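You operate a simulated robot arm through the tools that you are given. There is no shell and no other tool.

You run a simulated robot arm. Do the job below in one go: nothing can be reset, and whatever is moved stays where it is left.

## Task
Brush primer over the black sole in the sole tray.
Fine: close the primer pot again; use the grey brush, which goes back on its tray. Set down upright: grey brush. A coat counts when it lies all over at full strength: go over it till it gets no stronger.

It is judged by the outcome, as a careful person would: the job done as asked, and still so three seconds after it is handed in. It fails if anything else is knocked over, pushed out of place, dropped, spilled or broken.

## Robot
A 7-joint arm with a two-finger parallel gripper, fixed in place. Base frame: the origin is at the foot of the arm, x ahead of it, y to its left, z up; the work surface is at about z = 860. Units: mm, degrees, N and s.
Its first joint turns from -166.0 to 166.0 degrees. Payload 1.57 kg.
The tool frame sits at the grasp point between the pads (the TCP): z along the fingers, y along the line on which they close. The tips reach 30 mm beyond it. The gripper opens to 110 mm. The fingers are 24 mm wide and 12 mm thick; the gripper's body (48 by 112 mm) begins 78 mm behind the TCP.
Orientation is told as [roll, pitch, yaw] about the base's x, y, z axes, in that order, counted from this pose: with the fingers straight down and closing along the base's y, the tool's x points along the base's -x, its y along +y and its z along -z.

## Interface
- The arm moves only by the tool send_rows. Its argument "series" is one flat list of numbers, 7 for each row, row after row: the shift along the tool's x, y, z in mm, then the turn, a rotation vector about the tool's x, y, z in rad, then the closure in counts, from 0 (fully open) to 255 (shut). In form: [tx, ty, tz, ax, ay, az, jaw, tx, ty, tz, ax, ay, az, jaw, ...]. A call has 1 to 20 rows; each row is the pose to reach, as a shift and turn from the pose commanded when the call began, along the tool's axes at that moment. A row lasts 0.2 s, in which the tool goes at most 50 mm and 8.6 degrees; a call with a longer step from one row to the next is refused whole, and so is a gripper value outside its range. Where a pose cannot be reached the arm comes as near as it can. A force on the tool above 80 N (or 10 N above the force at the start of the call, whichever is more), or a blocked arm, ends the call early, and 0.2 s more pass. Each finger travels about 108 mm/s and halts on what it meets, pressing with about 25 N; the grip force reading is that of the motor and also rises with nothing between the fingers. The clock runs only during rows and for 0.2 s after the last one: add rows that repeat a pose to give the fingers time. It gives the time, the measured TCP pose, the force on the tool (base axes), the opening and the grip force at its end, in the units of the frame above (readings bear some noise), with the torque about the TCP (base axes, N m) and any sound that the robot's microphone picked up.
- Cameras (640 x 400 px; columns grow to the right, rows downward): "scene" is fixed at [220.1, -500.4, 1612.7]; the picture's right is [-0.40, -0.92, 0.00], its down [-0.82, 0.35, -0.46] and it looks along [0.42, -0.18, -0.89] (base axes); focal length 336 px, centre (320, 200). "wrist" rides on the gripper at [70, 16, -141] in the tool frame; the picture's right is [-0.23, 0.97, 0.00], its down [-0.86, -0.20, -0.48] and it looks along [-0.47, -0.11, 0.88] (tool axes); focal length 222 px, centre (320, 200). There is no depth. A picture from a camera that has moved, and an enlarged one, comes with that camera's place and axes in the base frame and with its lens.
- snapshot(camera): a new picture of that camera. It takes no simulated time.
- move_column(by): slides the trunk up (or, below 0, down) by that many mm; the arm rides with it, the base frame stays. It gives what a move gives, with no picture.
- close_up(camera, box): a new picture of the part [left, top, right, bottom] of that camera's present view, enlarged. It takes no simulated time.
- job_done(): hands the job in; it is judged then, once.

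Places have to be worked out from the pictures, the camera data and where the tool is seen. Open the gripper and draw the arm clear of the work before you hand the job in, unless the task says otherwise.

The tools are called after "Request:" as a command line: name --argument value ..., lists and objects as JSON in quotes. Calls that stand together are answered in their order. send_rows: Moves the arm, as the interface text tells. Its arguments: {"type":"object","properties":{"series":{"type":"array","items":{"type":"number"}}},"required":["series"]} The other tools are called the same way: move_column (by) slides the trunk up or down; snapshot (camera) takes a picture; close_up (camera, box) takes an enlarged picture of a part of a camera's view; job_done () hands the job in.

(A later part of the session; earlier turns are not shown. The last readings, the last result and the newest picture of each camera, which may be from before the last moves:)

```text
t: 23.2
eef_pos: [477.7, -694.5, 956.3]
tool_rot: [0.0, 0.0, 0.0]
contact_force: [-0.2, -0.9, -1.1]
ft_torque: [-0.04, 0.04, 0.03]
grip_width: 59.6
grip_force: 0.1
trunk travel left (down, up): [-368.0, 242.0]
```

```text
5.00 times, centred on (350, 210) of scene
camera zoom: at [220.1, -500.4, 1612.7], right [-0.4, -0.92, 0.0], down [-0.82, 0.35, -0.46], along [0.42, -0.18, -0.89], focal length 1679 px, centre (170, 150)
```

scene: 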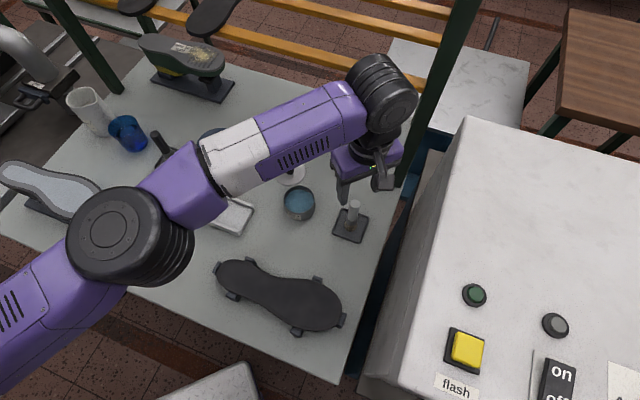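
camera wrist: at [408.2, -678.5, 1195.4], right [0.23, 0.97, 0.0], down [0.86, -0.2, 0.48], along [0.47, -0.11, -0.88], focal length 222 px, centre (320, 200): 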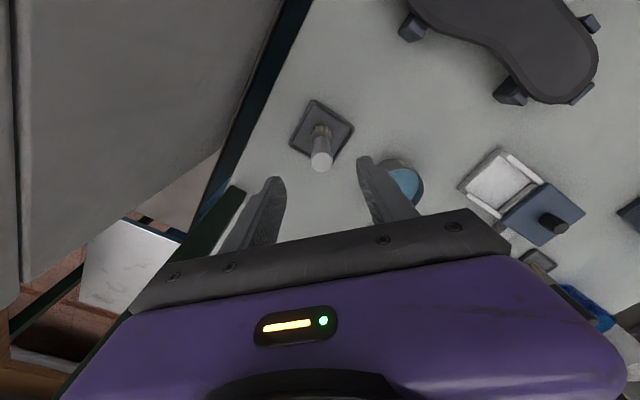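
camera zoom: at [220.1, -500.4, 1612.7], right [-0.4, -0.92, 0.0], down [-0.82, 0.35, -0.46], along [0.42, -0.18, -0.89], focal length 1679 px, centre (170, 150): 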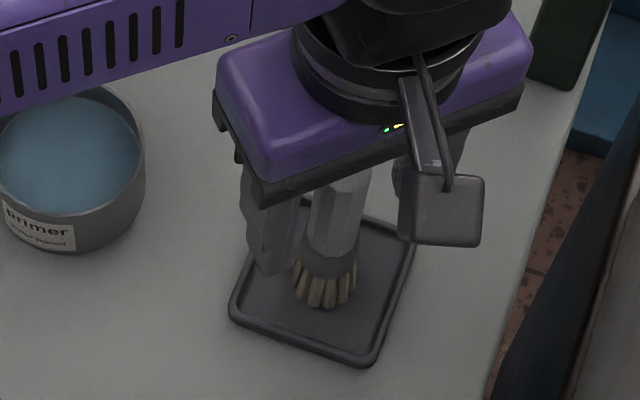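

The handle is centred between the fingers, so I close on it.

Request:
send_rows --series '[0, 0, 0, 0, 0, 0, 160, 0, 0, 0, 0, 0, 0, 195, 0, 0, 0, 0, 0, 0, 225, 0, 0, 0, 0, 0, 0, 255, 0, 0, 0, 0, 0, 0, 255, 0, 0, 0, 0, 0, 0, 255]'

Request:
close_up --camera "scene" --box '[310, 170, 390, 250]'

Request:
close_up --camera "wrist" --box '[240, 100, 400, 240]'

```text
t: 24.6
eef_pos: [477.4, -694.6, 956.8]
tool_rot: [0.0, 0.1, 0.1]
contact_force: [0.8, 0.3, 0.5]
ft_torque: [0.01, -0.02, 0.03]
grip_width: 21.3
grip_force: 25.2
trunk travel left (down, up): [-368.0, 242.0]
```

```text
5.00 times, centred on (350, 210) of scene
camera zoom: at [220.1, -500.4, 1612.7], right [-0.4, -0.92, 0.0], down [-0.82, 0.35, -0.46], along [0.42, -0.18, -0.89], focal length 1679 px, centre (170, 150)
```

zoom: 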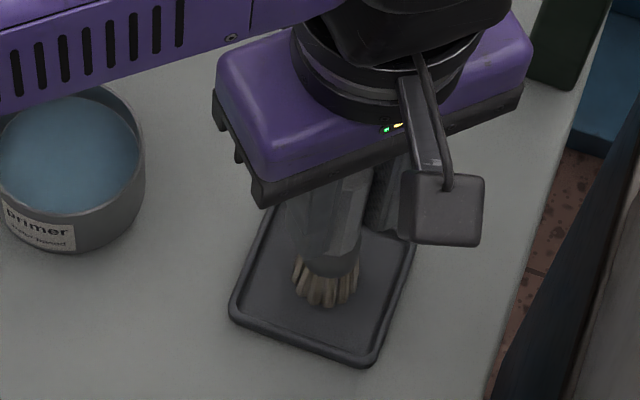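

```text
2.86 times, centred on (320, 170) of wrist
camera zoom: at [408.1, -678.3, 1099.3], right [0.23, 0.97, 0.0], down [0.86, -0.2, 0.48], along [0.47, -0.11, -0.88], focal length 635 px, centre (320, 286)
```

zoom: 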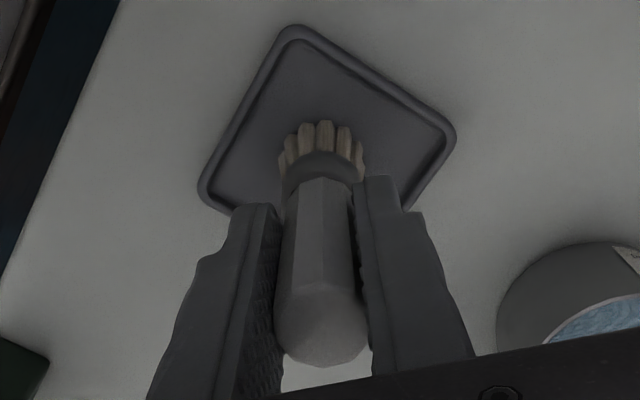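

Held at 21 mm. I lift the brush straight up and carry it over the primer pot at about (578.5, -599.5).

Request:
send_rows --series '[0, 0, -10, 0, 0, 0, 255, 0, 0, -40, 0, 0, 0, 255, 0, 0, -70, 0, 0, 0, 255, 0, 0, -95, 0, 0, 0, 255, -30, 28, -95, 0, 0, 0, 255, -60, 57, -95, 0, 0, 0, 255, -90, 86, -95, 0, 0, 0, 255, -100.5, 95, -95, 0, 0, 0, 255, -100.5, 95, -95, 0, 0, 0, 255]'

Request:
snapshot --camera "scene"

Request:
snapshot --camera "wrist"

Request:
close_up --camera "scene" --box '[260, 140, 350, 230]'

```text
t: 26.6
eef_pos: [583.7, -598.5, 1051.5]
tool_rot: [-0.1, 0.0, 0.0]
contact_force: [0.8, -0.1, -0.7]
ft_torque: [-0.04, -0.03, 0.0]
grip_width: 21.4
grip_force: 25.0
trunk travel left (down, up): [-368.0, 242.0]
```

```text
taken
```

scene: 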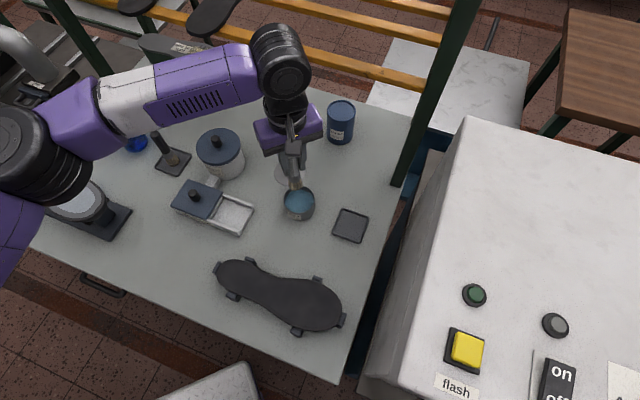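

```text
taken
camera wrist: at [513.7, -582.7, 1194.2], right [0.23, 0.97, 0.0], down [0.86, -0.2, 0.48], along [0.47, -0.11, -0.88], focal length 222 px, centre (320, 200)
```

wrist: 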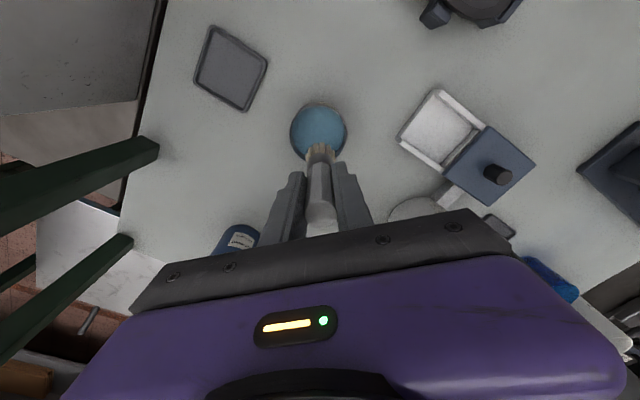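

```text
4.44 times, centred on (305, 185) of scene
camera zoom: at [220.1, -500.4, 1612.7], right [-0.4, -0.92, 0.0], down [-0.82, 0.35, -0.46], along [0.42, -0.18, -0.89], focal length 1492 px, centre (387, 267)
```

zoom: 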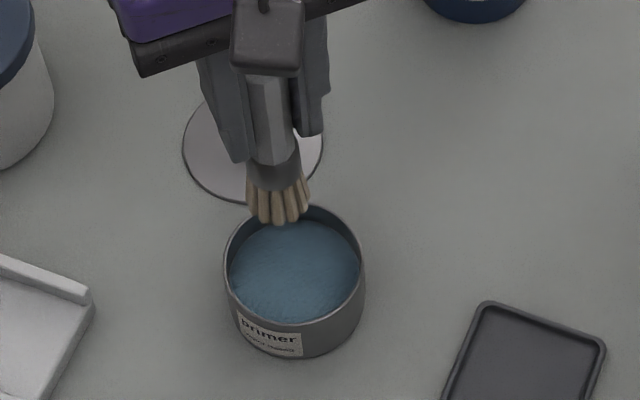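

The brush hangs straight and its bristles are above the pot; I need about 5 mm back in x to centre it. I lower until the bristles are well in the primer but above the pot floor (TCP z ≈ 970).

Request:
send_rows --series '[5, -1, 0, 0, 0, 0, 255, 5, -1, 30, 0, 0, 0, 255, 5, -1, 55, 0, 0, 0, 255, 5, -1, 70, 0, 0, 0, 255, 5, -1, 80, 0, 0, 0, 255, 5, -1, 80, 0, 0, 0, 255]'

Request:
close_up --camera "scene" --box '[260, 140, 350, 230]'

Request:
close_up --camera "wrist" --box '[240, 80, 400, 240]'

```text
t: 28.0
eef_pos: [575.7, -601.5, 974.0]
tool_rot: [-0.2, -0.1, -0.1]
contact_force: [0.3, -0.1, 19.4]
ft_torque: [-0.03, -0.15, -0.01]
grip_width: 21.6
grip_force: 24.9
trunk travel left (down, up): [-368.0, 242.0]
```

```text
4.44 times, centred on (305, 185) of scene
camera zoom: at [220.1, -500.4, 1612.7], right [-0.4, -0.92, 0.0], down [-0.82, 0.35, -0.46], along [0.42, -0.18, -0.89], focal length 1492 px, centre (387, 267)
```

zoom: 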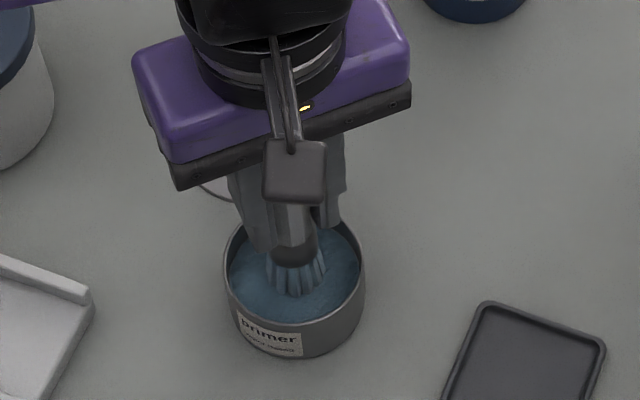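

```text
2.50 times, centred on (320, 160) of wrist
camera zoom: at [506.0, -584.8, 1116.7], right [0.23, 0.97, 0.0], down [0.85, -0.2, 0.48], along [0.47, -0.11, -0.88], focal length 555 px, centre (320, 300)
```

zoom: 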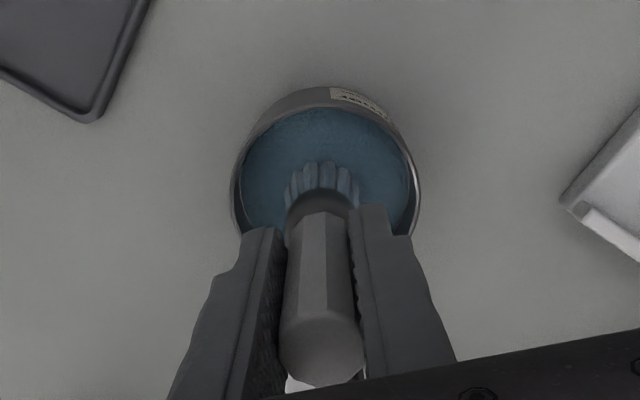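

The bristles have gone blue and the reading is 19 N, so they are at the bottom of the liquid. I raise slowly and let it drain a moment above the pot.

Request:
send_rows --series '[0, 0, -5, 0, 0, 0, 255, 0, 0, -15, 0, 0, 0, 255, 0, 0, -25, 0, 0, 0, 255, 0, 0, -35, 0, 0, 0, 255, 0, 0, -40, 0, 0, 0, 255, 0, 0, -40, 0, 0, 0, 255, 0, 0, -40, 0, 0, 0, 255, 0, 0, -40, 0, 0, 0, 255, 0, 0, -40, 0, 0, 0, 255, 0, 0, -70, 0, 0, 0, 255, 0, 0, -80, 0, 0, 0, 255, 0, 0, -80, 0, 0, 0, 255]'

Request:
close_up --camera "scene" --box '[250, 120, 350, 230]'

Request:
close_up --camera "scene" --box '[200, 240, 360, 350]'

Request:
snapshot --camera "scene"

```text
t: 30.6
eef_pos: [577.5, -600.7, 1051.7]
tool_rot: [-0.1, 0.0, -0.1]
contact_force: [-0.7, -0.5, -0.3]
ft_torque: [0.03, -0.01, 0.02]
grip_width: 21.2
grip_force: 24.7
trunk travel left (down, up): [-368.0, 242.0]
```

```text
3.64 times, centred on (300, 175) of scene
camera zoom: at [220.1, -500.4, 1612.7], right [-0.4, -0.92, 0.0], down [-0.82, 0.35, -0.46], along [0.42, -0.18, -0.89], focal length 1221 px, centre (393, 291)
```

zoom: 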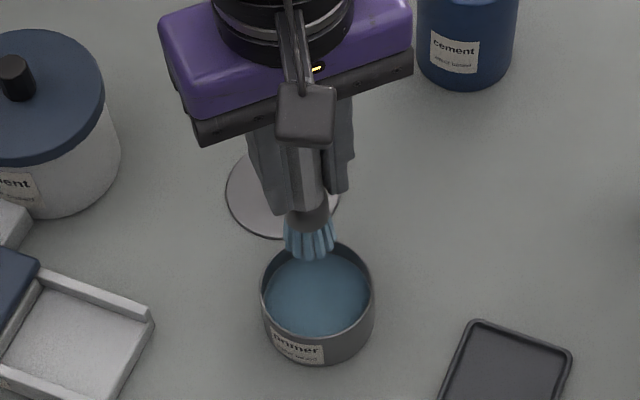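

```text
3.64 times, centred on (280, 295) of scene
camera zoom: at [220.1, -500.4, 1612.7], right [-0.4, -0.92, 0.0], down [-0.82, 0.35, -0.46], along [0.42, -0.18, -0.89], focal length 1221 px, centre (466, -146)
```

zoom: 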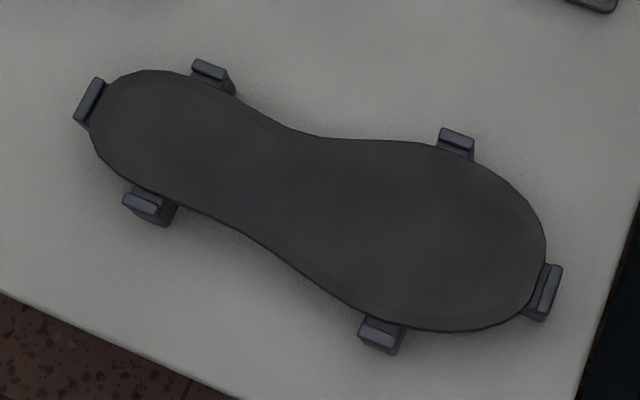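

```text
taken
```

scene: 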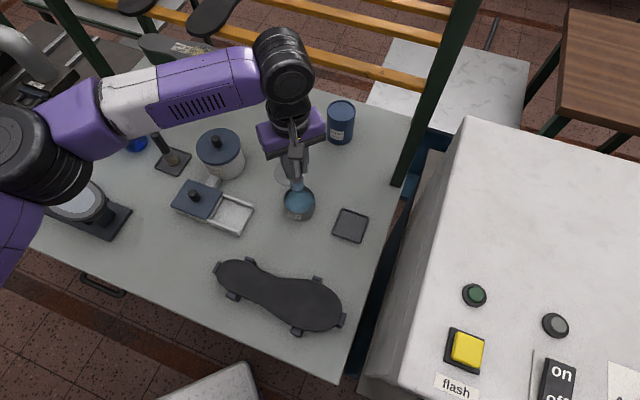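

The brush is loaded with primer. The sole spans roughly from the heel at (490, -372) to the toe at (300, -585). I carry the brush high over its middle and look with both cameras.

Request:
send_rows --series '[30, 18, 0, 0, 0, 0, 255, 65, 38, 0, 0, 0, 0, 255, 100, 58, 0, 0, 0, 0, 255, 135, 79, 0, 0, 0, 0, 255, 165, 97, 0, 0, 0, 0, 255, 187, 110, 0, 0, 0, 0, 255, 187, 110, 0, 0, 0, 0, 255]'

Request:
snapshot --camera "scene"

Request:
snapshot --camera "wrist"

Request:
close_up --camera "scene" --box '[200, 240, 360, 350]'

```text
t: 32.2
eef_pos: [386.6, -487.8, 1052.8]
tool_rot: [0.0, 0.0, 0.0]
contact_force: [1.1, -0.1, -0.7]
ft_torque: [-0.01, 0.02, 0.02]
grip_width: 21.0
grip_force: 25.3
trunk travel left (down, up): [-368.0, 242.0]
```

```text
taken
```

scene: 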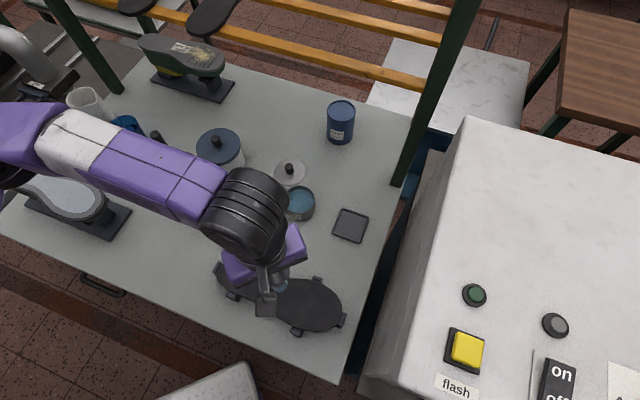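

```text
taken
camera wrist: at [316.5, -472.2, 1194.1], right [0.23, 0.97, 0.0], down [0.86, -0.2, 0.48], along [0.47, -0.11, -0.88], focal length 222 px, centre (320, 200)
```

wrist: 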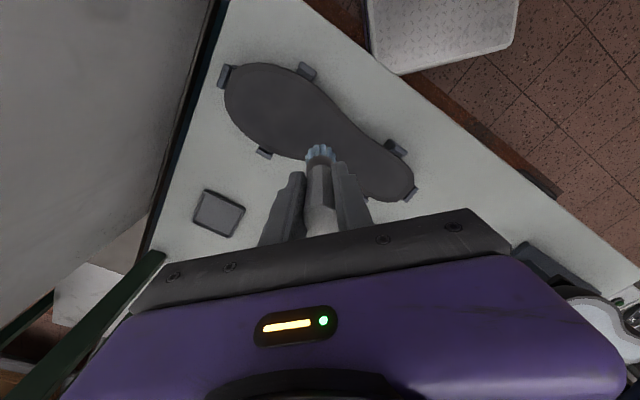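

```text
3.64 times, centred on (280, 295) of scene
camera zoom: at [220.1, -500.4, 1612.7], right [-0.4, -0.92, 0.0], down [-0.82, 0.35, -0.46], along [0.42, -0.18, -0.89], focal length 1221 px, centre (466, -146)
```

zoom: 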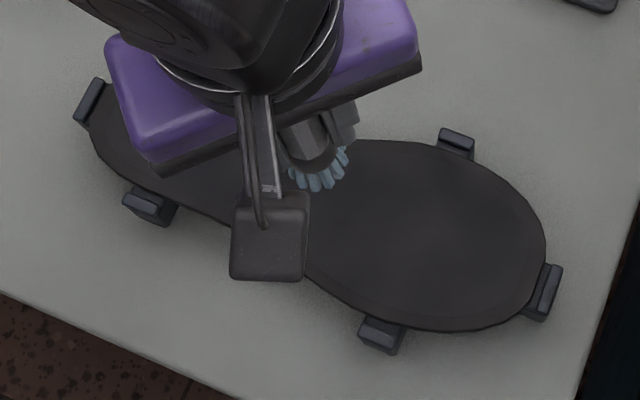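

The wrist view shows the whole sole. I enlarge it to fix the outline and height.

Request:
close_up --camera "wrist" --box '[210, 50, 430, 210]'

Request:
close_up --camera "wrist" --box '[210, 50, 330, 130]'

Request:
close_up --camera "wrist" --box '[330, 120, 430, 210]'

```text
2.50 times, centred on (320, 130) of wrist
camera zoom: at [316.5, -472.2, 1194.1], right [0.23, 0.97, 0.0], down [0.86, -0.2, 0.48], along [0.47, -0.11, -0.88], focal length 555 px, centre (320, 375)
```

zoom: 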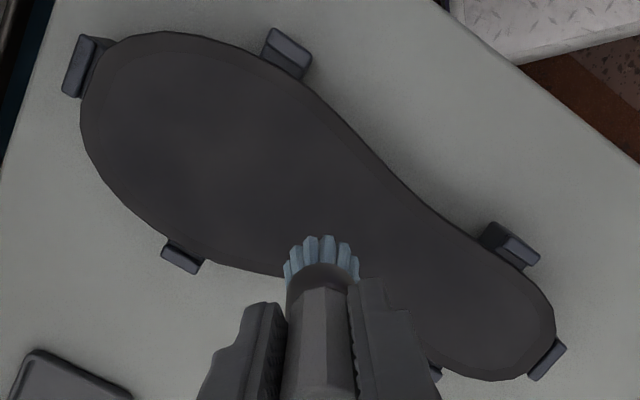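

```text
5.00 times, centred on (270, 90) of wrist
camera zoom: at [316.5, -472.2, 1194.1], right [0.23, 0.97, 0.0], down [0.86, -0.2, 0.48], along [0.47, -0.11, -0.88], focal length 1111 px, centre (570, 750)
```

zoom: 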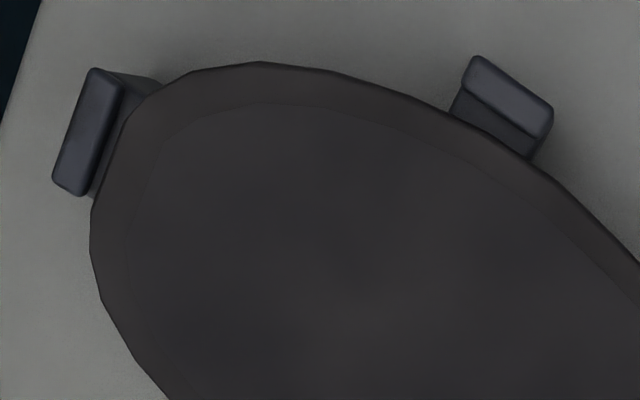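

```text
4.44 times, centred on (380, 165) of wrist
camera zoom: at [316.5, -472.2, 1194.1], right [0.23, 0.97, 0.0], down [0.86, -0.2, 0.48], along [0.47, -0.11, -0.88], focal length 987 px, centre (53, 356)
```

zoom: 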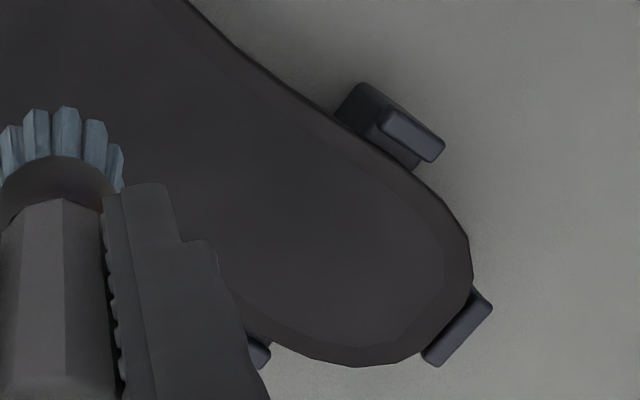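

Triangulation puts the sole's top near z 885, with clips around the edge. I descend at the middle of the sole in small steps to find the contact height.

Request:
send_rows --series '[0, 0, 35, 0, 0, 0, 255, 0, 0, 58, 0, 0, 0, 255, 0, 0, 62, 0, 0, 0, 255, 0, 0, 64, 0, 0, 0, 255, 0, 0, 66, 0, 0, 0, 255, 0, 0, 66, 0, 0, 0, 255]'

Request:
close_up --camera "wrist" --box '[210, 50, 430, 210]'

```text
t: 33.6
eef_pos: [387.0, -488.8, 988.2]
tool_rot: [-0.1, 0.0, 0.1]
contact_force: [0.3, 4.1, 20.5]
ft_torque: [0.31, -0.01, 0.02]
grip_width: 21.4
grip_force: 24.8
trunk travel left (down, up): [-368.0, 242.0]
```

```text
2.50 times, centred on (320, 130) of wrist
camera zoom: at [317.8, -473.2, 1130.2], right [0.23, 0.97, 0.0], down [0.85, -0.2, 0.48], along [0.47, -0.11, -0.88], focal length 555 px, centre (320, 375)
```

zoom: 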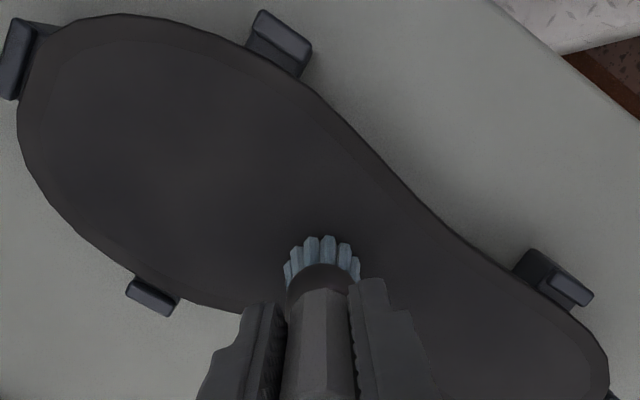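

Contact shows 20 N at TCP z ≈ 988, so the sole's top is near z 893. I ease the pressure a little and make a short test stroke towards the toe and back.

Request:
send_rows --series '[0, 0, -1.5, 0, 0, 0, 255, 10, -11, -1.5, 0, 0, 0, 255, 20, -22, -1.5, 0, 0, 0, 255, 30, -33.5, -1.5, 0, 0, 0, 255, 40, -44.5, -1.5, 0, 0, 0, 255, 30, -33.5, -1.5, 0, 0, 0, 255, 20, -22, -1.5, 0, 0, 0, 255, 10, -11, -1.5, 0, 0, 0, 255, 0, 0, -1.5, 0, 0, 0, 255, 0, 0, -1.5, 0, 0, 0, 255]'

Request:
close_up --camera "wrist" --box '[210, 50, 430, 210]'

Request:
close_up --camera "scene" --box '[200, 240, 360, 350]'

```text
t: 35.8
eef_pos: [388.0, -487.3, 988.4]
tool_rot: [0.0, 0.1, 0.0]
contact_force: [-2.9, -3.6, 5.5]
ft_torque: [-0.24, 0.33, 0.04]
grip_width: 21.5
grip_force: 24.8
trunk travel left (down, up): [-368.0, 242.0]
```

```text
2.50 times, centred on (320, 130) of wrist
camera zoom: at [318.6, -472.8, 1129.3], right [0.23, 0.97, 0.0], down [0.86, -0.2, 0.48], along [0.47, -0.11, -0.88], focal length 555 px, centre (320, 375)
```

zoom: 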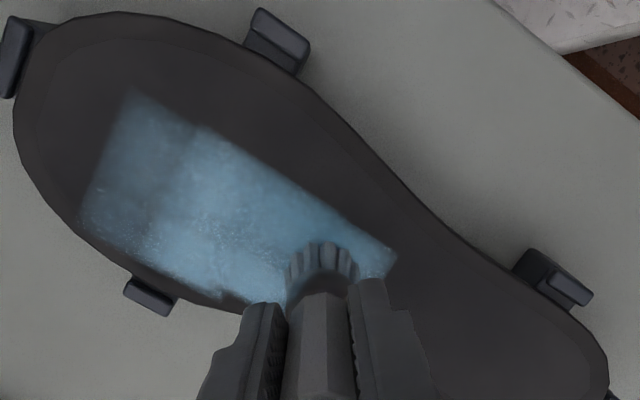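

```text
3.64 times, centred on (280, 295) of scene
camera zoom: at [220.1, -500.4, 1612.7], right [-0.4, -0.92, 0.0], down [-0.82, 0.35, -0.46], along [0.42, -0.18, -0.89], focal length 1221 px, centre (466, -146)
```

zoom: 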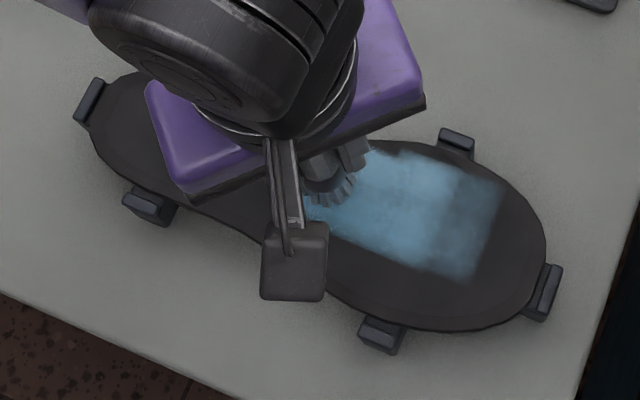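

The coat goes on in a blue swath about 55 mm wide, already strong near the middle and weaker towards the toe. I check whether the bristles still carry primer.

Request:
close_up --camera "wrist" --box '[300, 130, 360, 190]'

Request:
close_up --camera "scene" --box '[270, 270, 340, 320]'

```text
6.67 times, centred on (330, 160) of wrist
camera zoom: at [318.6, -472.8, 1129.3], right [0.23, 0.97, 0.0], down [0.86, -0.2, 0.48], along [0.47, -0.11, -0.88], focal length 1481 px, centre (253, 467)
```

zoom: 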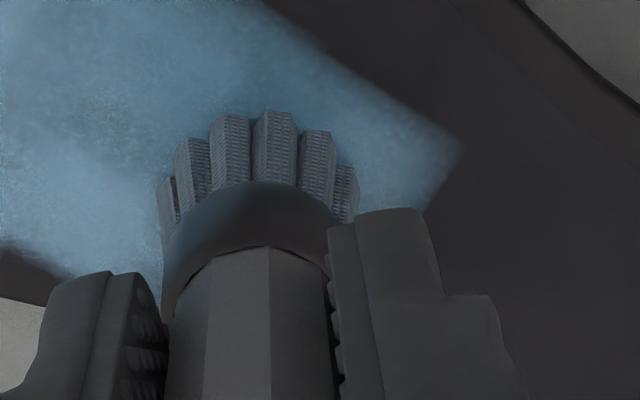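

```text
8.00 times, centred on (305, 295) of scene
camera zoom: at [220.1, -500.4, 1612.7], right [-0.4, -0.92, 0.0], down [-0.82, 0.35, -0.46], along [0.42, -0.18, -0.89], focal length 2686 px, centre (440, -560)
```

zoom: 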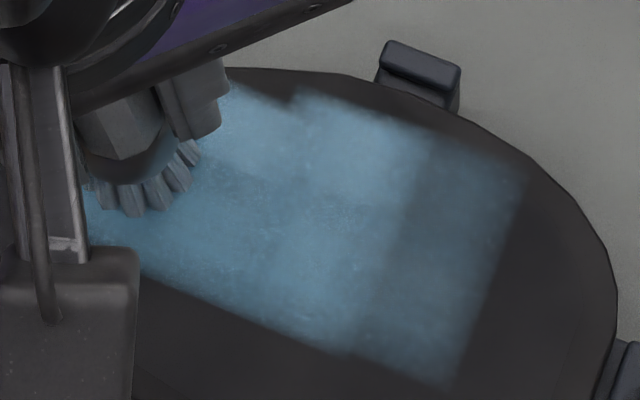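

The bristles look duller, but I test with one stroke towards the heel along the midline to see whether they still paint.

Request:
send_rows --series '[-10.4, 10.8, 0, 0, 0, 0, 255, -20.8, 21.6, 0, 0, 0, 0, 255, -31.2, 32.4, 0, 0, 0, 0, 255, -41.6, 43.2, 0, 0, 0, 0, 255, -52, 54, 0, 0, 0, 0, 255, -62.4, 64.8, 0, 0, 0, 0, 255, -72.8, 75.6, 0, 0, 0, 0, 255, -83.3, 86.4, 0, 0, 0, 0, 255, -83.3, 86.4, 0, 0, 0, 0, 255]'

Request:
close_up --camera "wrist" --box '[110, 0, 430, 210]'

Request:
close_up --camera "scene" --box '[200, 240, 360, 350]'

```text
t: 37.8
eef_pos: [469.8, -405.4, 987.6]
tool_rot: [-0.2, -0.1, -0.1]
contact_force: [-4.5, -6.3, 12.1]
ft_torque: [-0.45, 0.54, 0.05]
grip_width: 21.2
grip_force: 25.1
trunk travel left (down, up): [-368.0, 242.0]
```

```text
1.90 times, centred on (270, 105) of wrist
camera zoom: at [400.5, -388.7, 1129.0], right [0.23, 0.97, 0.0], down [0.85, -0.2, 0.48], along [0.47, -0.11, -0.88], focal length 423 px, centre (415, 381)
```

zoom: 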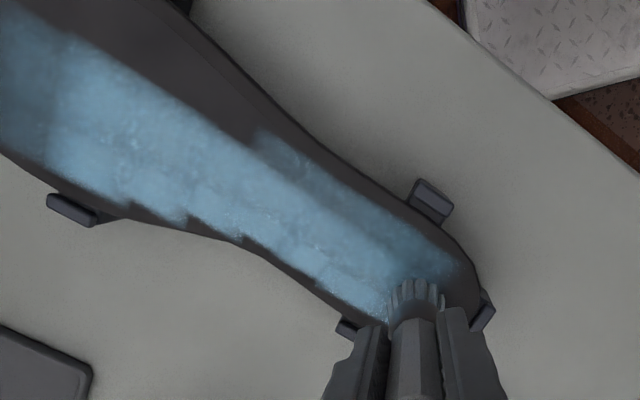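

```text
3.64 times, centred on (280, 295) of scene
camera zoom: at [220.1, -500.4, 1612.7], right [-0.4, -0.92, 0.0], down [-0.82, 0.35, -0.46], along [0.42, -0.18, -0.89], focal length 1221 px, centre (466, -146)
```

zoom: 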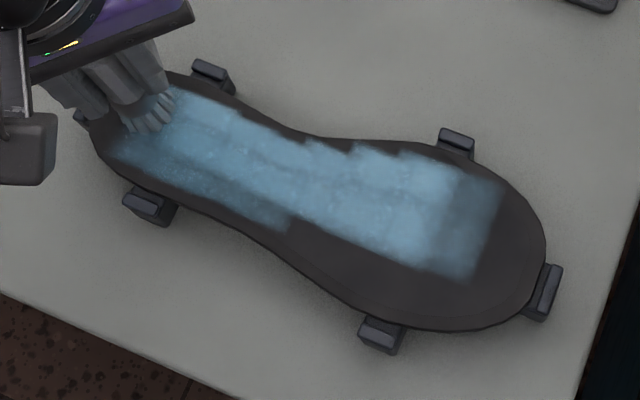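

It still paints well along the whole midline. I continue with an edge lane from the heel along the near side to the toe, keeping the bristles inside the clips.

Request:
send_rows --series '[-7.4, 8.2, 0, 0, 0, 0, 255, -0.7, 14.2, 0, 0, 0, 0, 255, 9.6, 8.7, 0, 0, 0, 0, 255, 21.9, -0.4, 0, 0, 0, 0, 255, 33.4, -10.2, 0, 0, 0, 0, 255, 44.2, -20.7, 0, 0, 0, 0, 255, 55, -31.1, 0, 0, 0, 0, 255, 65, -42.3, 0, 0, 0, 0, 255, 75.1, -53.4, 0, 0, 0, 0, 255, 85.8, -63.9, 0, 0, 0, 0, 255, 98.8, -72.3, 0, 0, 0, 0, 255, 113.3, -79.4, 0, 0, 0, 0, 255, 126.3, -87.9, 0, 0, 0, 0, 255, 137.8, -97.7, 0, 0, 0, 0, 255, 147.9, -108.8, 0, 0, 0, 0, 255, 156.4, -121.3, 0, 0, 0, 0, 255, 161.3, -137.1, 0, 0, 0, 0, 255, 161.1, -153.4, 0, 0, 0, 0, 255, 153.4, -165.7, 0, 0, 0, 0, 255, 141.8, -170.7, 0, 0, 0, 0, 255]'

Request:
close_up --camera "wrist" --box '[210, 50, 530, 250]'

Request:
close_up --camera "scene" --box '[200, 240, 360, 350]'

```text
t: 42.0
eef_pos: [332.1, -575.4, 986.4]
tool_rot: [0.0, 0.0, -0.1]
contact_force: [-0.3, 1.5, -0.1]
ft_torque: [-0.01, 0.05, 0.01]
grip_width: 21.2
grip_force: 25.4
trunk travel left (down, up): [-368.0, 242.0]
```

```text
2.00 times, centred on (370, 150) of wrist
camera zoom: at [261.5, -559.4, 1129.0], right [0.23, 0.97, 0.0], down [0.85, -0.2, 0.48], along [0.47, -0.11, -0.88], focal length 444 px, centre (220, 300)
```

zoom: 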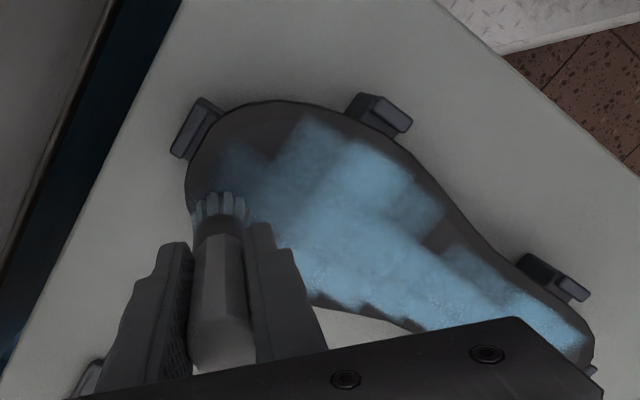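

```text
3.64 times, centred on (280, 295) of scene
camera zoom: at [220.1, -500.4, 1612.7], right [-0.4, -0.92, 0.0], down [-0.82, 0.35, -0.46], along [0.42, -0.18, -0.89], focal length 1221 px, centre (466, -146)
```

zoom: 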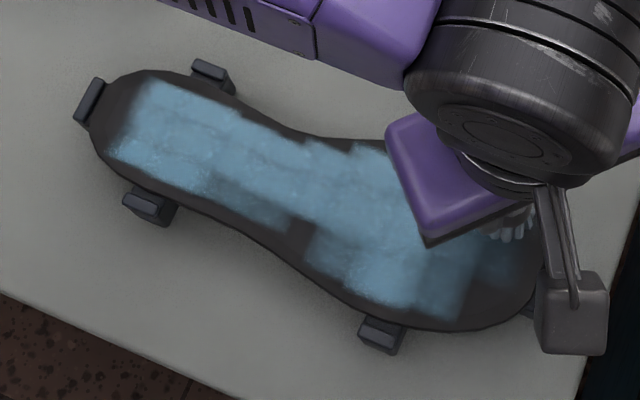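

The toe end is fainter and one patch at the near waist was missed; contact force there has dropped to zero. I re-dip: lift, cross to the pot, dip, and lift out over the pot.

Request:
send_rows --series '[0, 0, -35, 0, 0, 0, 255, -20, -2, -66, 0, 0, 0, 255, -65, -7, -66, 0, 0, 0, 255, -110, -11, -66, 0, 0, 0, 255, -155, -16, -66, 0, 0, 0, 255, -200, -20, -66, 0, 0, 0, 255, -235, -24, -66, 0, 0, 0, 255, -245, -25, -66, 0, 0, 0, 255, -245, -25, -66, 0, 0, 0, 255, -245, -25, -26, 0, 0, 0, 255, -245, -25, 0, 0, 0, 0, 255, -245, -25, 10, 0, 0, 0, 255, -245, -25, 14, 0, 0, 0, 255, -245, -25, 14, 0, 0, 0, 255]'

Request:
close_up --camera "wrist" --box '[240, 80, 400, 240]'

Request:
close_up --camera "scene" --box '[200, 240, 360, 350]'

```text
t: 45.0
eef_pos: [574.9, -599.2, 974.6]
tool_rot: [0.0, 0.0, 0.0]
contact_force: [0.9, 0.8, -0.1]
ft_torque: [0.04, -0.01, -0.02]
grip_width: 21.5
grip_force: 25.1
trunk travel left (down, up): [-368.0, 242.0]
```

```text
2.50 times, centred on (320, 160) of wrist
camera zoom: at [504.5, -584.1, 1115.6], right [0.23, 0.97, 0.0], down [0.86, -0.2, 0.48], along [0.47, -0.11, -0.88], focal length 555 px, centre (320, 300)
```

zoom: 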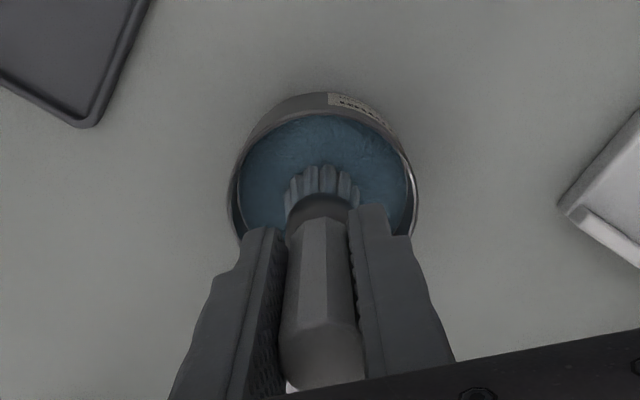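

```text
3.64 times, centred on (280, 295) of scene
camera zoom: at [220.1, -500.4, 1612.7], right [-0.4, -0.92, 0.0], down [-0.82, 0.35, -0.46], along [0.42, -0.18, -0.89], focal length 1221 px, centre (466, -146)
```

zoom: 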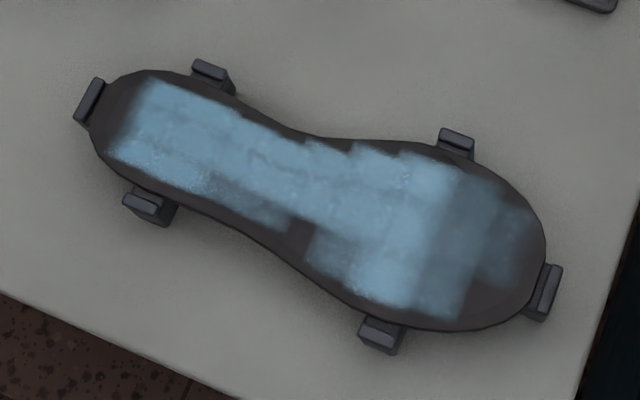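

No force yet, and the bristles aren't freshly blue, so the brush has slid up a few mm in the grip. I go down 4 mm more.

Request:
send_rows --series '[-2, 0, 1, 0, 0, 0, 255, -2, 0, 2.5, 0, 0, 0, 255, -2, 0, 4, 0, 0, 0, 255, -2, 0, 4, 0, 0, 0, 255]'

Request:
close_up --camera "wrist" --box '[240, 80, 400, 240]'

```text
t: 46.0
eef_pos: [576.8, -600.9, 971.7]
tool_rot: [-0.1, 0.0, 0.0]
contact_force: [-1.5, 4.4, 18.6]
ft_torque: [0.28, 0.27, 0.01]
grip_width: 21.6
grip_force: 24.8
trunk travel left (down, up): [-368.0, 242.0]
```

```text
2.50 times, centred on (320, 160) of wrist
camera zoom: at [507.1, -584.2, 1113.6], right [0.23, 0.97, 0.0], down [0.85, -0.2, 0.48], along [0.47, -0.11, -0.88], focal length 555 px, centre (320, 300)
```

zoom: 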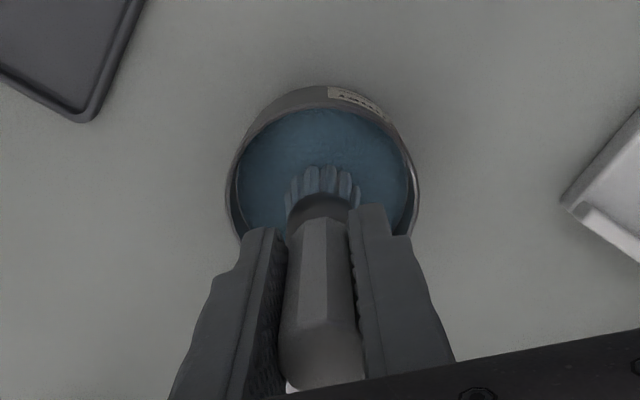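

It touches the bottom at z 971.7, so the brush has slid about 2 mm. I lift out, let it drain, and look at the bristles.

Request:
send_rows --series '[0, 0, -8, 0, 0, 0, 255, 0, 0, -20, 0, 0, 0, 255, 0, 0, -35, 0, 0, 0, 255, 0, 0, -40, 0, 0, 0, 255, 0, 0, -40, 0, 0, 0, 255, 0, 0, -40, 0, 0, 0, 255, 0, 0, -70, 0, 0, 0, 255, 0, 0, -80, 0, 0, 0, 255, 0, 0, -80, 0, 0, 0, 255]'

Request:
close_up --camera "scene" --box '[250, 120, 350, 230]'

```text
t: 48.0
eef_pos: [576.7, -600.3, 1050.2]
tool_rot: [0.1, 0.0, 0.0]
contact_force: [-0.5, -0.7, -1.0]
ft_torque: [0.01, 0.03, 0.03]
grip_width: 21.1
grip_force: 25.2
trunk travel left (down, up): [-368.0, 242.0]
```

```text
3.64 times, centred on (300, 175) of scene
camera zoom: at [220.1, -500.4, 1612.7], right [-0.4, -0.92, 0.0], down [-0.82, 0.35, -0.46], along [0.42, -0.18, -0.89], focal length 1221 px, centre (393, 291)
```

zoom: 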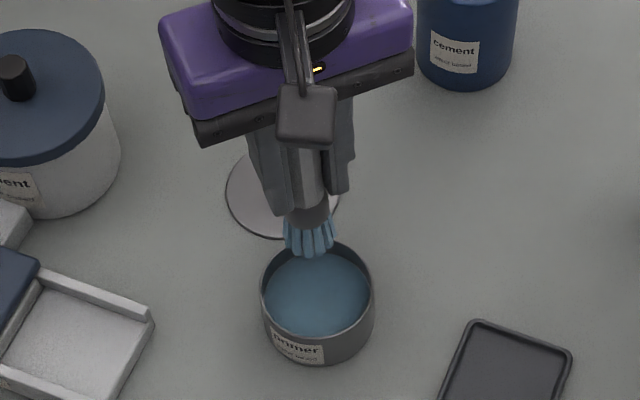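

Freshly loaded. I go to the far side of the forefoot near (360, -558) and touch down gently.

Request:
send_rows --series '[40, 8, 0, 0, 0, 0, 255, 84, 16.5, 0, 0, 0, 0, 255, 128, 25, 0, 0, 0, 0, 255, 172, 34, 0, 0, 0, 0, 255, 207, 41, 0, 0, 0, 0, 255, 216.4, 42.6, 0, 0, 0, 0, 255, 216.4, 42.6, 35, 0, 0, 0, 255, 216.4, 42.6, 58, 0, 0, 0, 255, 216.4, 42.6, 64, 0, 0, 0, 255, 216.4, 42.6, 65, 0, 0, 0, 255, 216.4, 42.6, 65, 0, 0, 0, 255]'

Request:
close_up --camera "wrist" --box '[210, 50, 530, 250]'

```text
t: 50.4
eef_pos: [360.8, -557.8, 986.1]
tool_rot: [-0.2, 0.1, 0.1]
contact_force: [2.6, 1.6, 19.6]
ft_torque: [0.2, -0.09, 0.02]
grip_width: 21.7
grip_force: 25.2
trunk travel left (down, up): [-368.0, 242.0]
```

```text
2.00 times, centred on (370, 150) of wrist
camera zoom: at [291.3, -541.1, 1128.2], right [0.23, 0.97, 0.0], down [0.85, -0.2, 0.48], along [0.47, -0.11, -0.88], focal length 444 px, centre (220, 300)
```

zoom: 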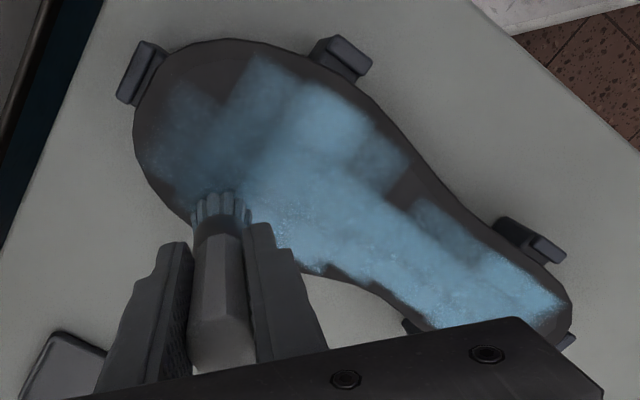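

Touching with about 20 N, so I ease off 1 mm. Now I sweep round the toe and back along its middle and near side.

Request:
send_rows --series '[0, 0, -1, 0, 0, 0, 255, 10.2, -8.3, -1, 0, 0, 0, 255, 22.7, -13.2, -1, 0, 0, 0, 255, 36.1, -13.2, -1, 0, 0, 0, 255, 47.7, -8.1, -1, 0, 0, 0, 255, 54.6, 2.1, -1, 0, 0, 0, 255, 56, 15.5, -1, 0, 0, 0, 255, 53.1, 27.7, -1, 0, 0, 0, 255, 45.2, 39.4, -1, 0, 0, 0, 255, 45.6, 21, -1, 0, 0, 0, 255, 44.8, 4.1, -1, 0, 0, 0, 255, 31.6, -5.2, -1, 0, 0, 0, 255, 19.1, -0.2, -1, 0, 0, 0, 255, 19.8, 13.9, -1, 0, 0, 0, 255, 33, 23.1, -1, 0, 0, 0, 255, 38.1, 38.3, -1, 0, 0, 0, 255, 33.1, 52.7, -1, 0, 0, 0, 255, 23, 62.5, -1, 0, 0, 0, 255, 11.4, 70.9, -1, 0, 0, 0, 255, 0.5, 77.1, -1, 0, 0, 0, 255]'

Request:
close_up --camera "wrist" --box '[180, 50, 500, 250]'

Request:
close_up --camera "scene" --box '[200, 240, 360, 350]'

```text
t: 54.6
eef_pos: [359.3, -479.3, 985.9]
tool_rot: [0.0, 0.0, 0.0]
contact_force: [-0.3, 0.0, -0.7]
ft_torque: [0.02, 0.01, -0.03]
grip_width: 21.6
grip_force: 24.9
trunk travel left (down, up): [-368.0, 242.0]
```

```text
2.00 times, centred on (340, 150) of wrist
camera zoom: at [289.9, -463.4, 1127.8], right [0.23, 0.97, 0.0], down [0.85, -0.2, 0.48], along [0.47, -0.11, -0.88], focal length 444 px, centre (280, 300)
```

zoom: 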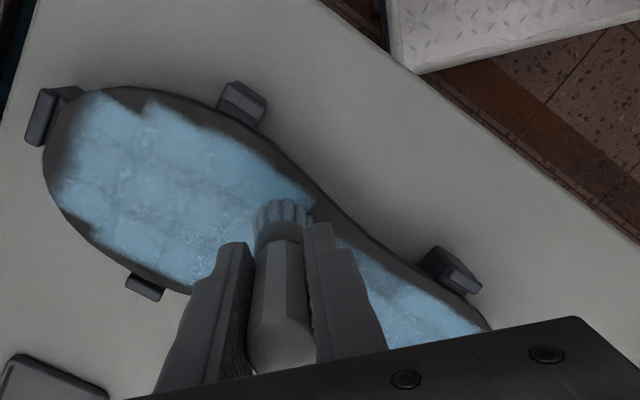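

```text
3.64 times, centred on (280, 295) of scene
camera zoom: at [220.1, -500.4, 1612.7], right [-0.4, -0.92, 0.0], down [-0.82, 0.35, -0.46], along [0.42, -0.18, -0.89], focal length 1221 px, centre (466, -146)
```

zoom: 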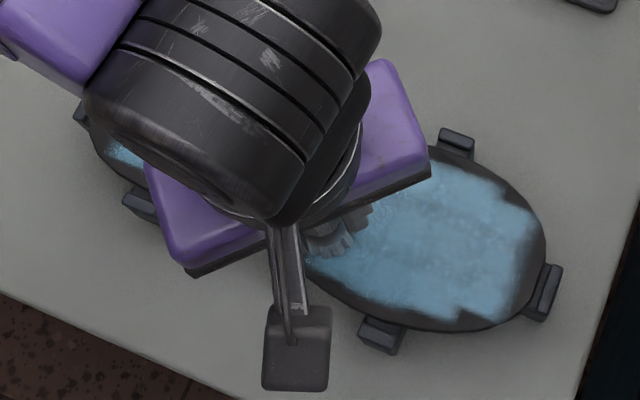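

The toe is now mostly coated, with rims left. Force has dropped to zero at the near waist, so I press 1.5 mm lower here and check.

Request:
send_rows --series '[0, 0, 1, 0, 0, 0, 255, 0, 0, 1.8, 0, 0, 0, 255, 0, 0, 1.8, 0, 0, 0, 255]'

```text
t: 55.4
eef_pos: [360.4, -480.5, 984.6]
tool_rot: [-0.1, 0.1, 0.0]
contact_force: [-0.9, 2.4, 12.6]
ft_torque: [0.17, 0.13, -0.04]
grip_width: 21.3
grip_force: 25.0
trunk travel left (down, up): [-368.0, 242.0]
```

Contact is back at 12 N. I brush along the near side to the heel, round the heel end, and back along the far side.

Request:
send_rows --series '[-11.7, 7, 0, 0, 0, 0, 255, -22.6, 14.6, 0, 0, 0, 0, 255, -31.4, 22.8, 0, 0, 0, 0, 255, -39.4, 31.7, 0, 0, 0, 0, 255, -48.1, 41.4, 0, 0, 0, 0, 255, -56.8, 51, 0, 0, 0, 0, 255, -65.6, 59.3, 0, 0, 0, 0, 255, -75.1, 66.8, 0, 0, 0, 0, 255, -84.6, 74.4, 0, 0, 0, 0, 255, -93.3, 82.6, 0, 0, 0, 0, 255, -102.9, 88.8, 0, 0, 0, 0, 255, -114.1, 90.8, 0, 0, 0, 0, 255, -122.9, 85.6, 0, 0, 0, 0, 255, -122.7, 75, 0, 0, 0, 0, 255, -114.9, 63.2, 0, 0, 0, 0, 255, -105.5, 52.9, 0, 0, 0, 0, 255, -96.1, 42.5, 0, 0, 0, 0, 255, -86, 32.7, 0, 0, 0, 0, 255, -75.2, 23.7, 0, 0, 0, 0, 255, -64.3, 14.7, 0, 0, 0, 0, 255]'

Request:
close_up --camera "wrist" --box '[140, 20, 460, 220]'

Request:
close_up --camera "scene" --box '[200, 240, 360, 350]'

```text
t: 59.6
eef_pos: [424.3, -466.5, 985.8]
tool_rot: [0.0, 0.0, 0.1]
contact_force: [-1.0, -0.2, -1.1]
ft_torque: [0.02, -0.01, 0.04]
grip_width: 21.5
grip_force: 24.9
trunk travel left (down, up): [-368.0, 242.0]
```

```text
2.00 times, centred on (300, 120) of wrist
camera zoom: at [354.8, -449.7, 1126.5], right [0.23, 0.97, 0.0], down [0.86, -0.2, 0.48], along [0.47, -0.11, -0.88], focal length 444 px, centre (360, 360)
```

zoom: 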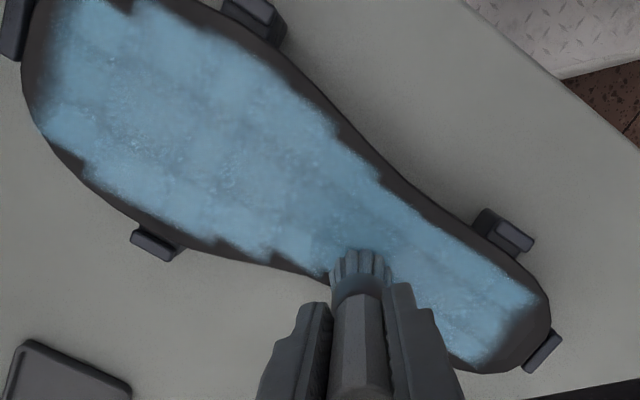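

```text
3.64 times, centred on (280, 295) of scene
camera zoom: at [220.1, -500.4, 1612.7], right [-0.4, -0.92, 0.0], down [-0.82, 0.35, -0.46], along [0.42, -0.18, -0.89], focal length 1221 px, centre (466, -146)
```

zoom: 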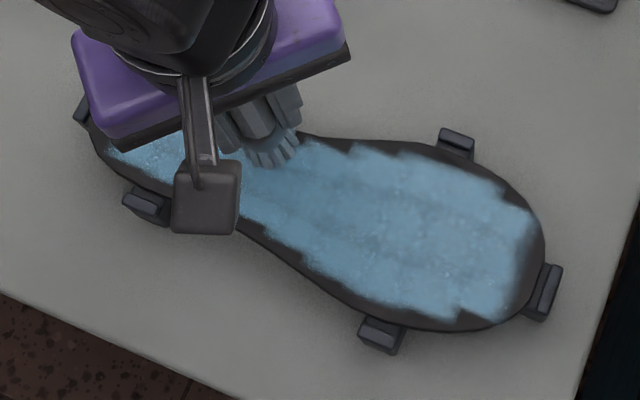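

The coat now covers all but a rim of roughly 10 mm and a few weaker cells. I look closely at the clips and rim to plan edge passes.

Request:
close_up --camera "scene" --box '[285, 305, 350, 345]'

Request:
close_up --camera "scene" --box '[280, 265, 350, 310]'

Request:
close_up --camera "wrist" --box '[360, 100, 440, 220]'

Request:
close_up --camera "wrist" --box '[140, 10, 300, 130]'

```text
9.85 times, centred on (318, 325) of scene
camera zoom: at [220.1, -500.4, 1612.7], right [-0.4, -0.92, 0.0], down [-0.82, 0.35, -0.46], along [0.42, -0.18, -0.89], focal length 3306 px, centre (345, -1031)
```

zoom: 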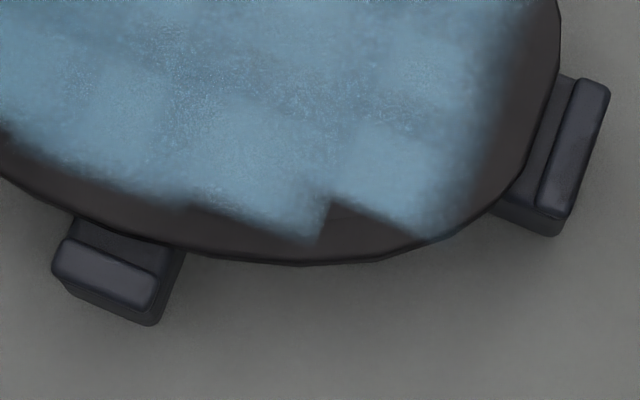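

```text
8.89 times, centred on (315, 288) of scene
camera zoom: at [220.1, -500.4, 1612.7], right [-0.4, -0.92, 0.0], down [-0.82, 0.35, -0.46], along [0.42, -0.18, -0.89], focal length 2984 px, centre (364, -578)
```

zoom: 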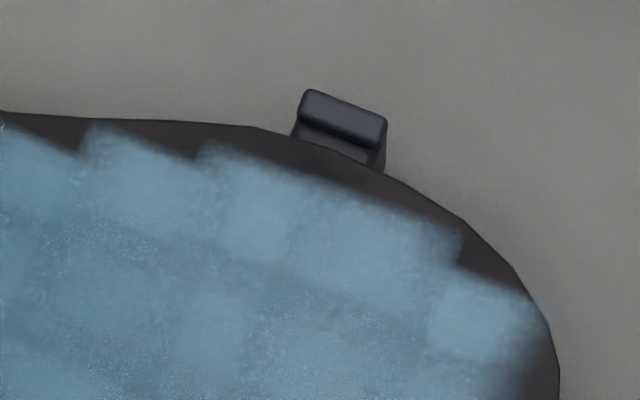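

```text
3.33 times, centred on (400, 160) of wrist
camera zoom: at [354.8, -449.7, 1126.5], right [0.23, 0.97, 0.0], down [0.86, -0.2, 0.48], along [0.47, -0.11, -0.88], focal length 740 px, centre (53, 333)
```

zoom: 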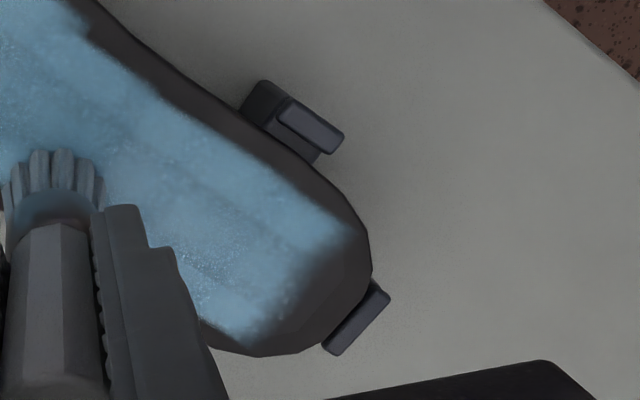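

```text
3.33 times, centred on (220, 70) of wrist
camera zoom: at [354.8, -449.7, 1126.5], right [0.23, 0.97, 0.0], down [0.86, -0.2, 0.48], along [0.47, -0.11, -0.88], focal length 740 px, centre (653, 633)
```

zoom: 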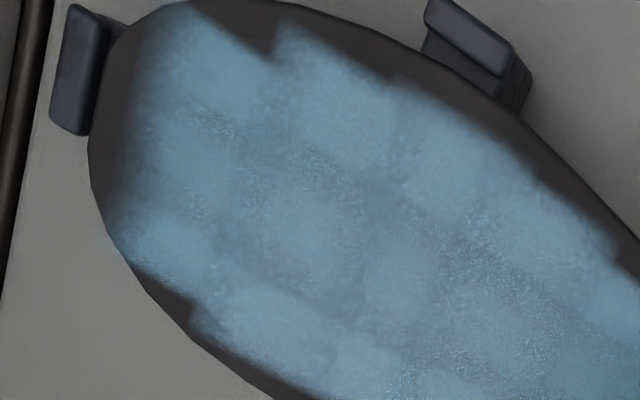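

The clips have upright lips just outside the sole's edge, so edge lanes must keep the bristle circle off them. I re-dip first.

Request:
send_rows --series '[0, 0, -35, 0, 0, 0, 255, -10, -9, -64, 0, 0, 0, 255, -42, -37, -64, 0, 0, 0, 255, -75, -66, -64, 0, 0, 0, 255, -108, -95, -64, 0, 0, 0, 255, -138, -121, -64, 0, 0, 0, 255, -152, -134, -64, 0, 0, 0, 255, -152, -134, -64, 0, 0, 0, 255, -152, -134, -24, 0, 0, 0, 255, -152, -134, 2, 0, 0, 0, 255, -152, -134, 11, 0, 0, 0, 255, -152, -134, 14, 0, 0, 0, 255, -152, -134, 15, 0, 0, 0, 255, -152, -134, 15, 0, 0, 0, 255]'

Request:
close_up --camera "wrist" --box '[240, 80, 400, 240]'

Request:
close_up --camera "scene" --box '[200, 240, 360, 350]'

```text
t: 62.6
eef_pos: [577.1, -598.7, 970.1]
tool_rot: [0.0, 0.0, 0.0]
contact_force: [-0.5, 0.2, -0.8]
ft_torque: [0.02, 0.04, -0.01]
grip_width: 21.0
grip_force: 24.9
trunk travel left (down, up): [-368.0, 242.0]
```

```text
2.50 times, centred on (320, 160) of wrist
camera zoom: at [506.9, -583.3, 1111.0], right [0.23, 0.97, 0.0], down [0.86, -0.2, 0.48], along [0.47, -0.11, -0.88], focal length 555 px, centre (320, 300)
```

zoom: 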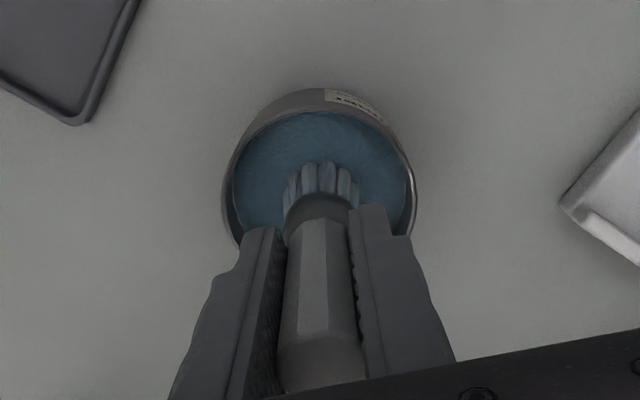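

```text
3.64 times, centred on (280, 295) of scene
camera zoom: at [220.1, -500.4, 1612.7], right [-0.4, -0.92, 0.0], down [-0.82, 0.35, -0.46], along [0.42, -0.18, -0.89], focal length 1221 px, centre (466, -146)
```

zoom: 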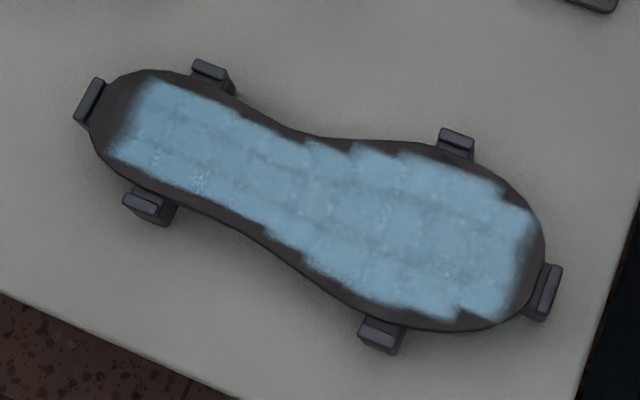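

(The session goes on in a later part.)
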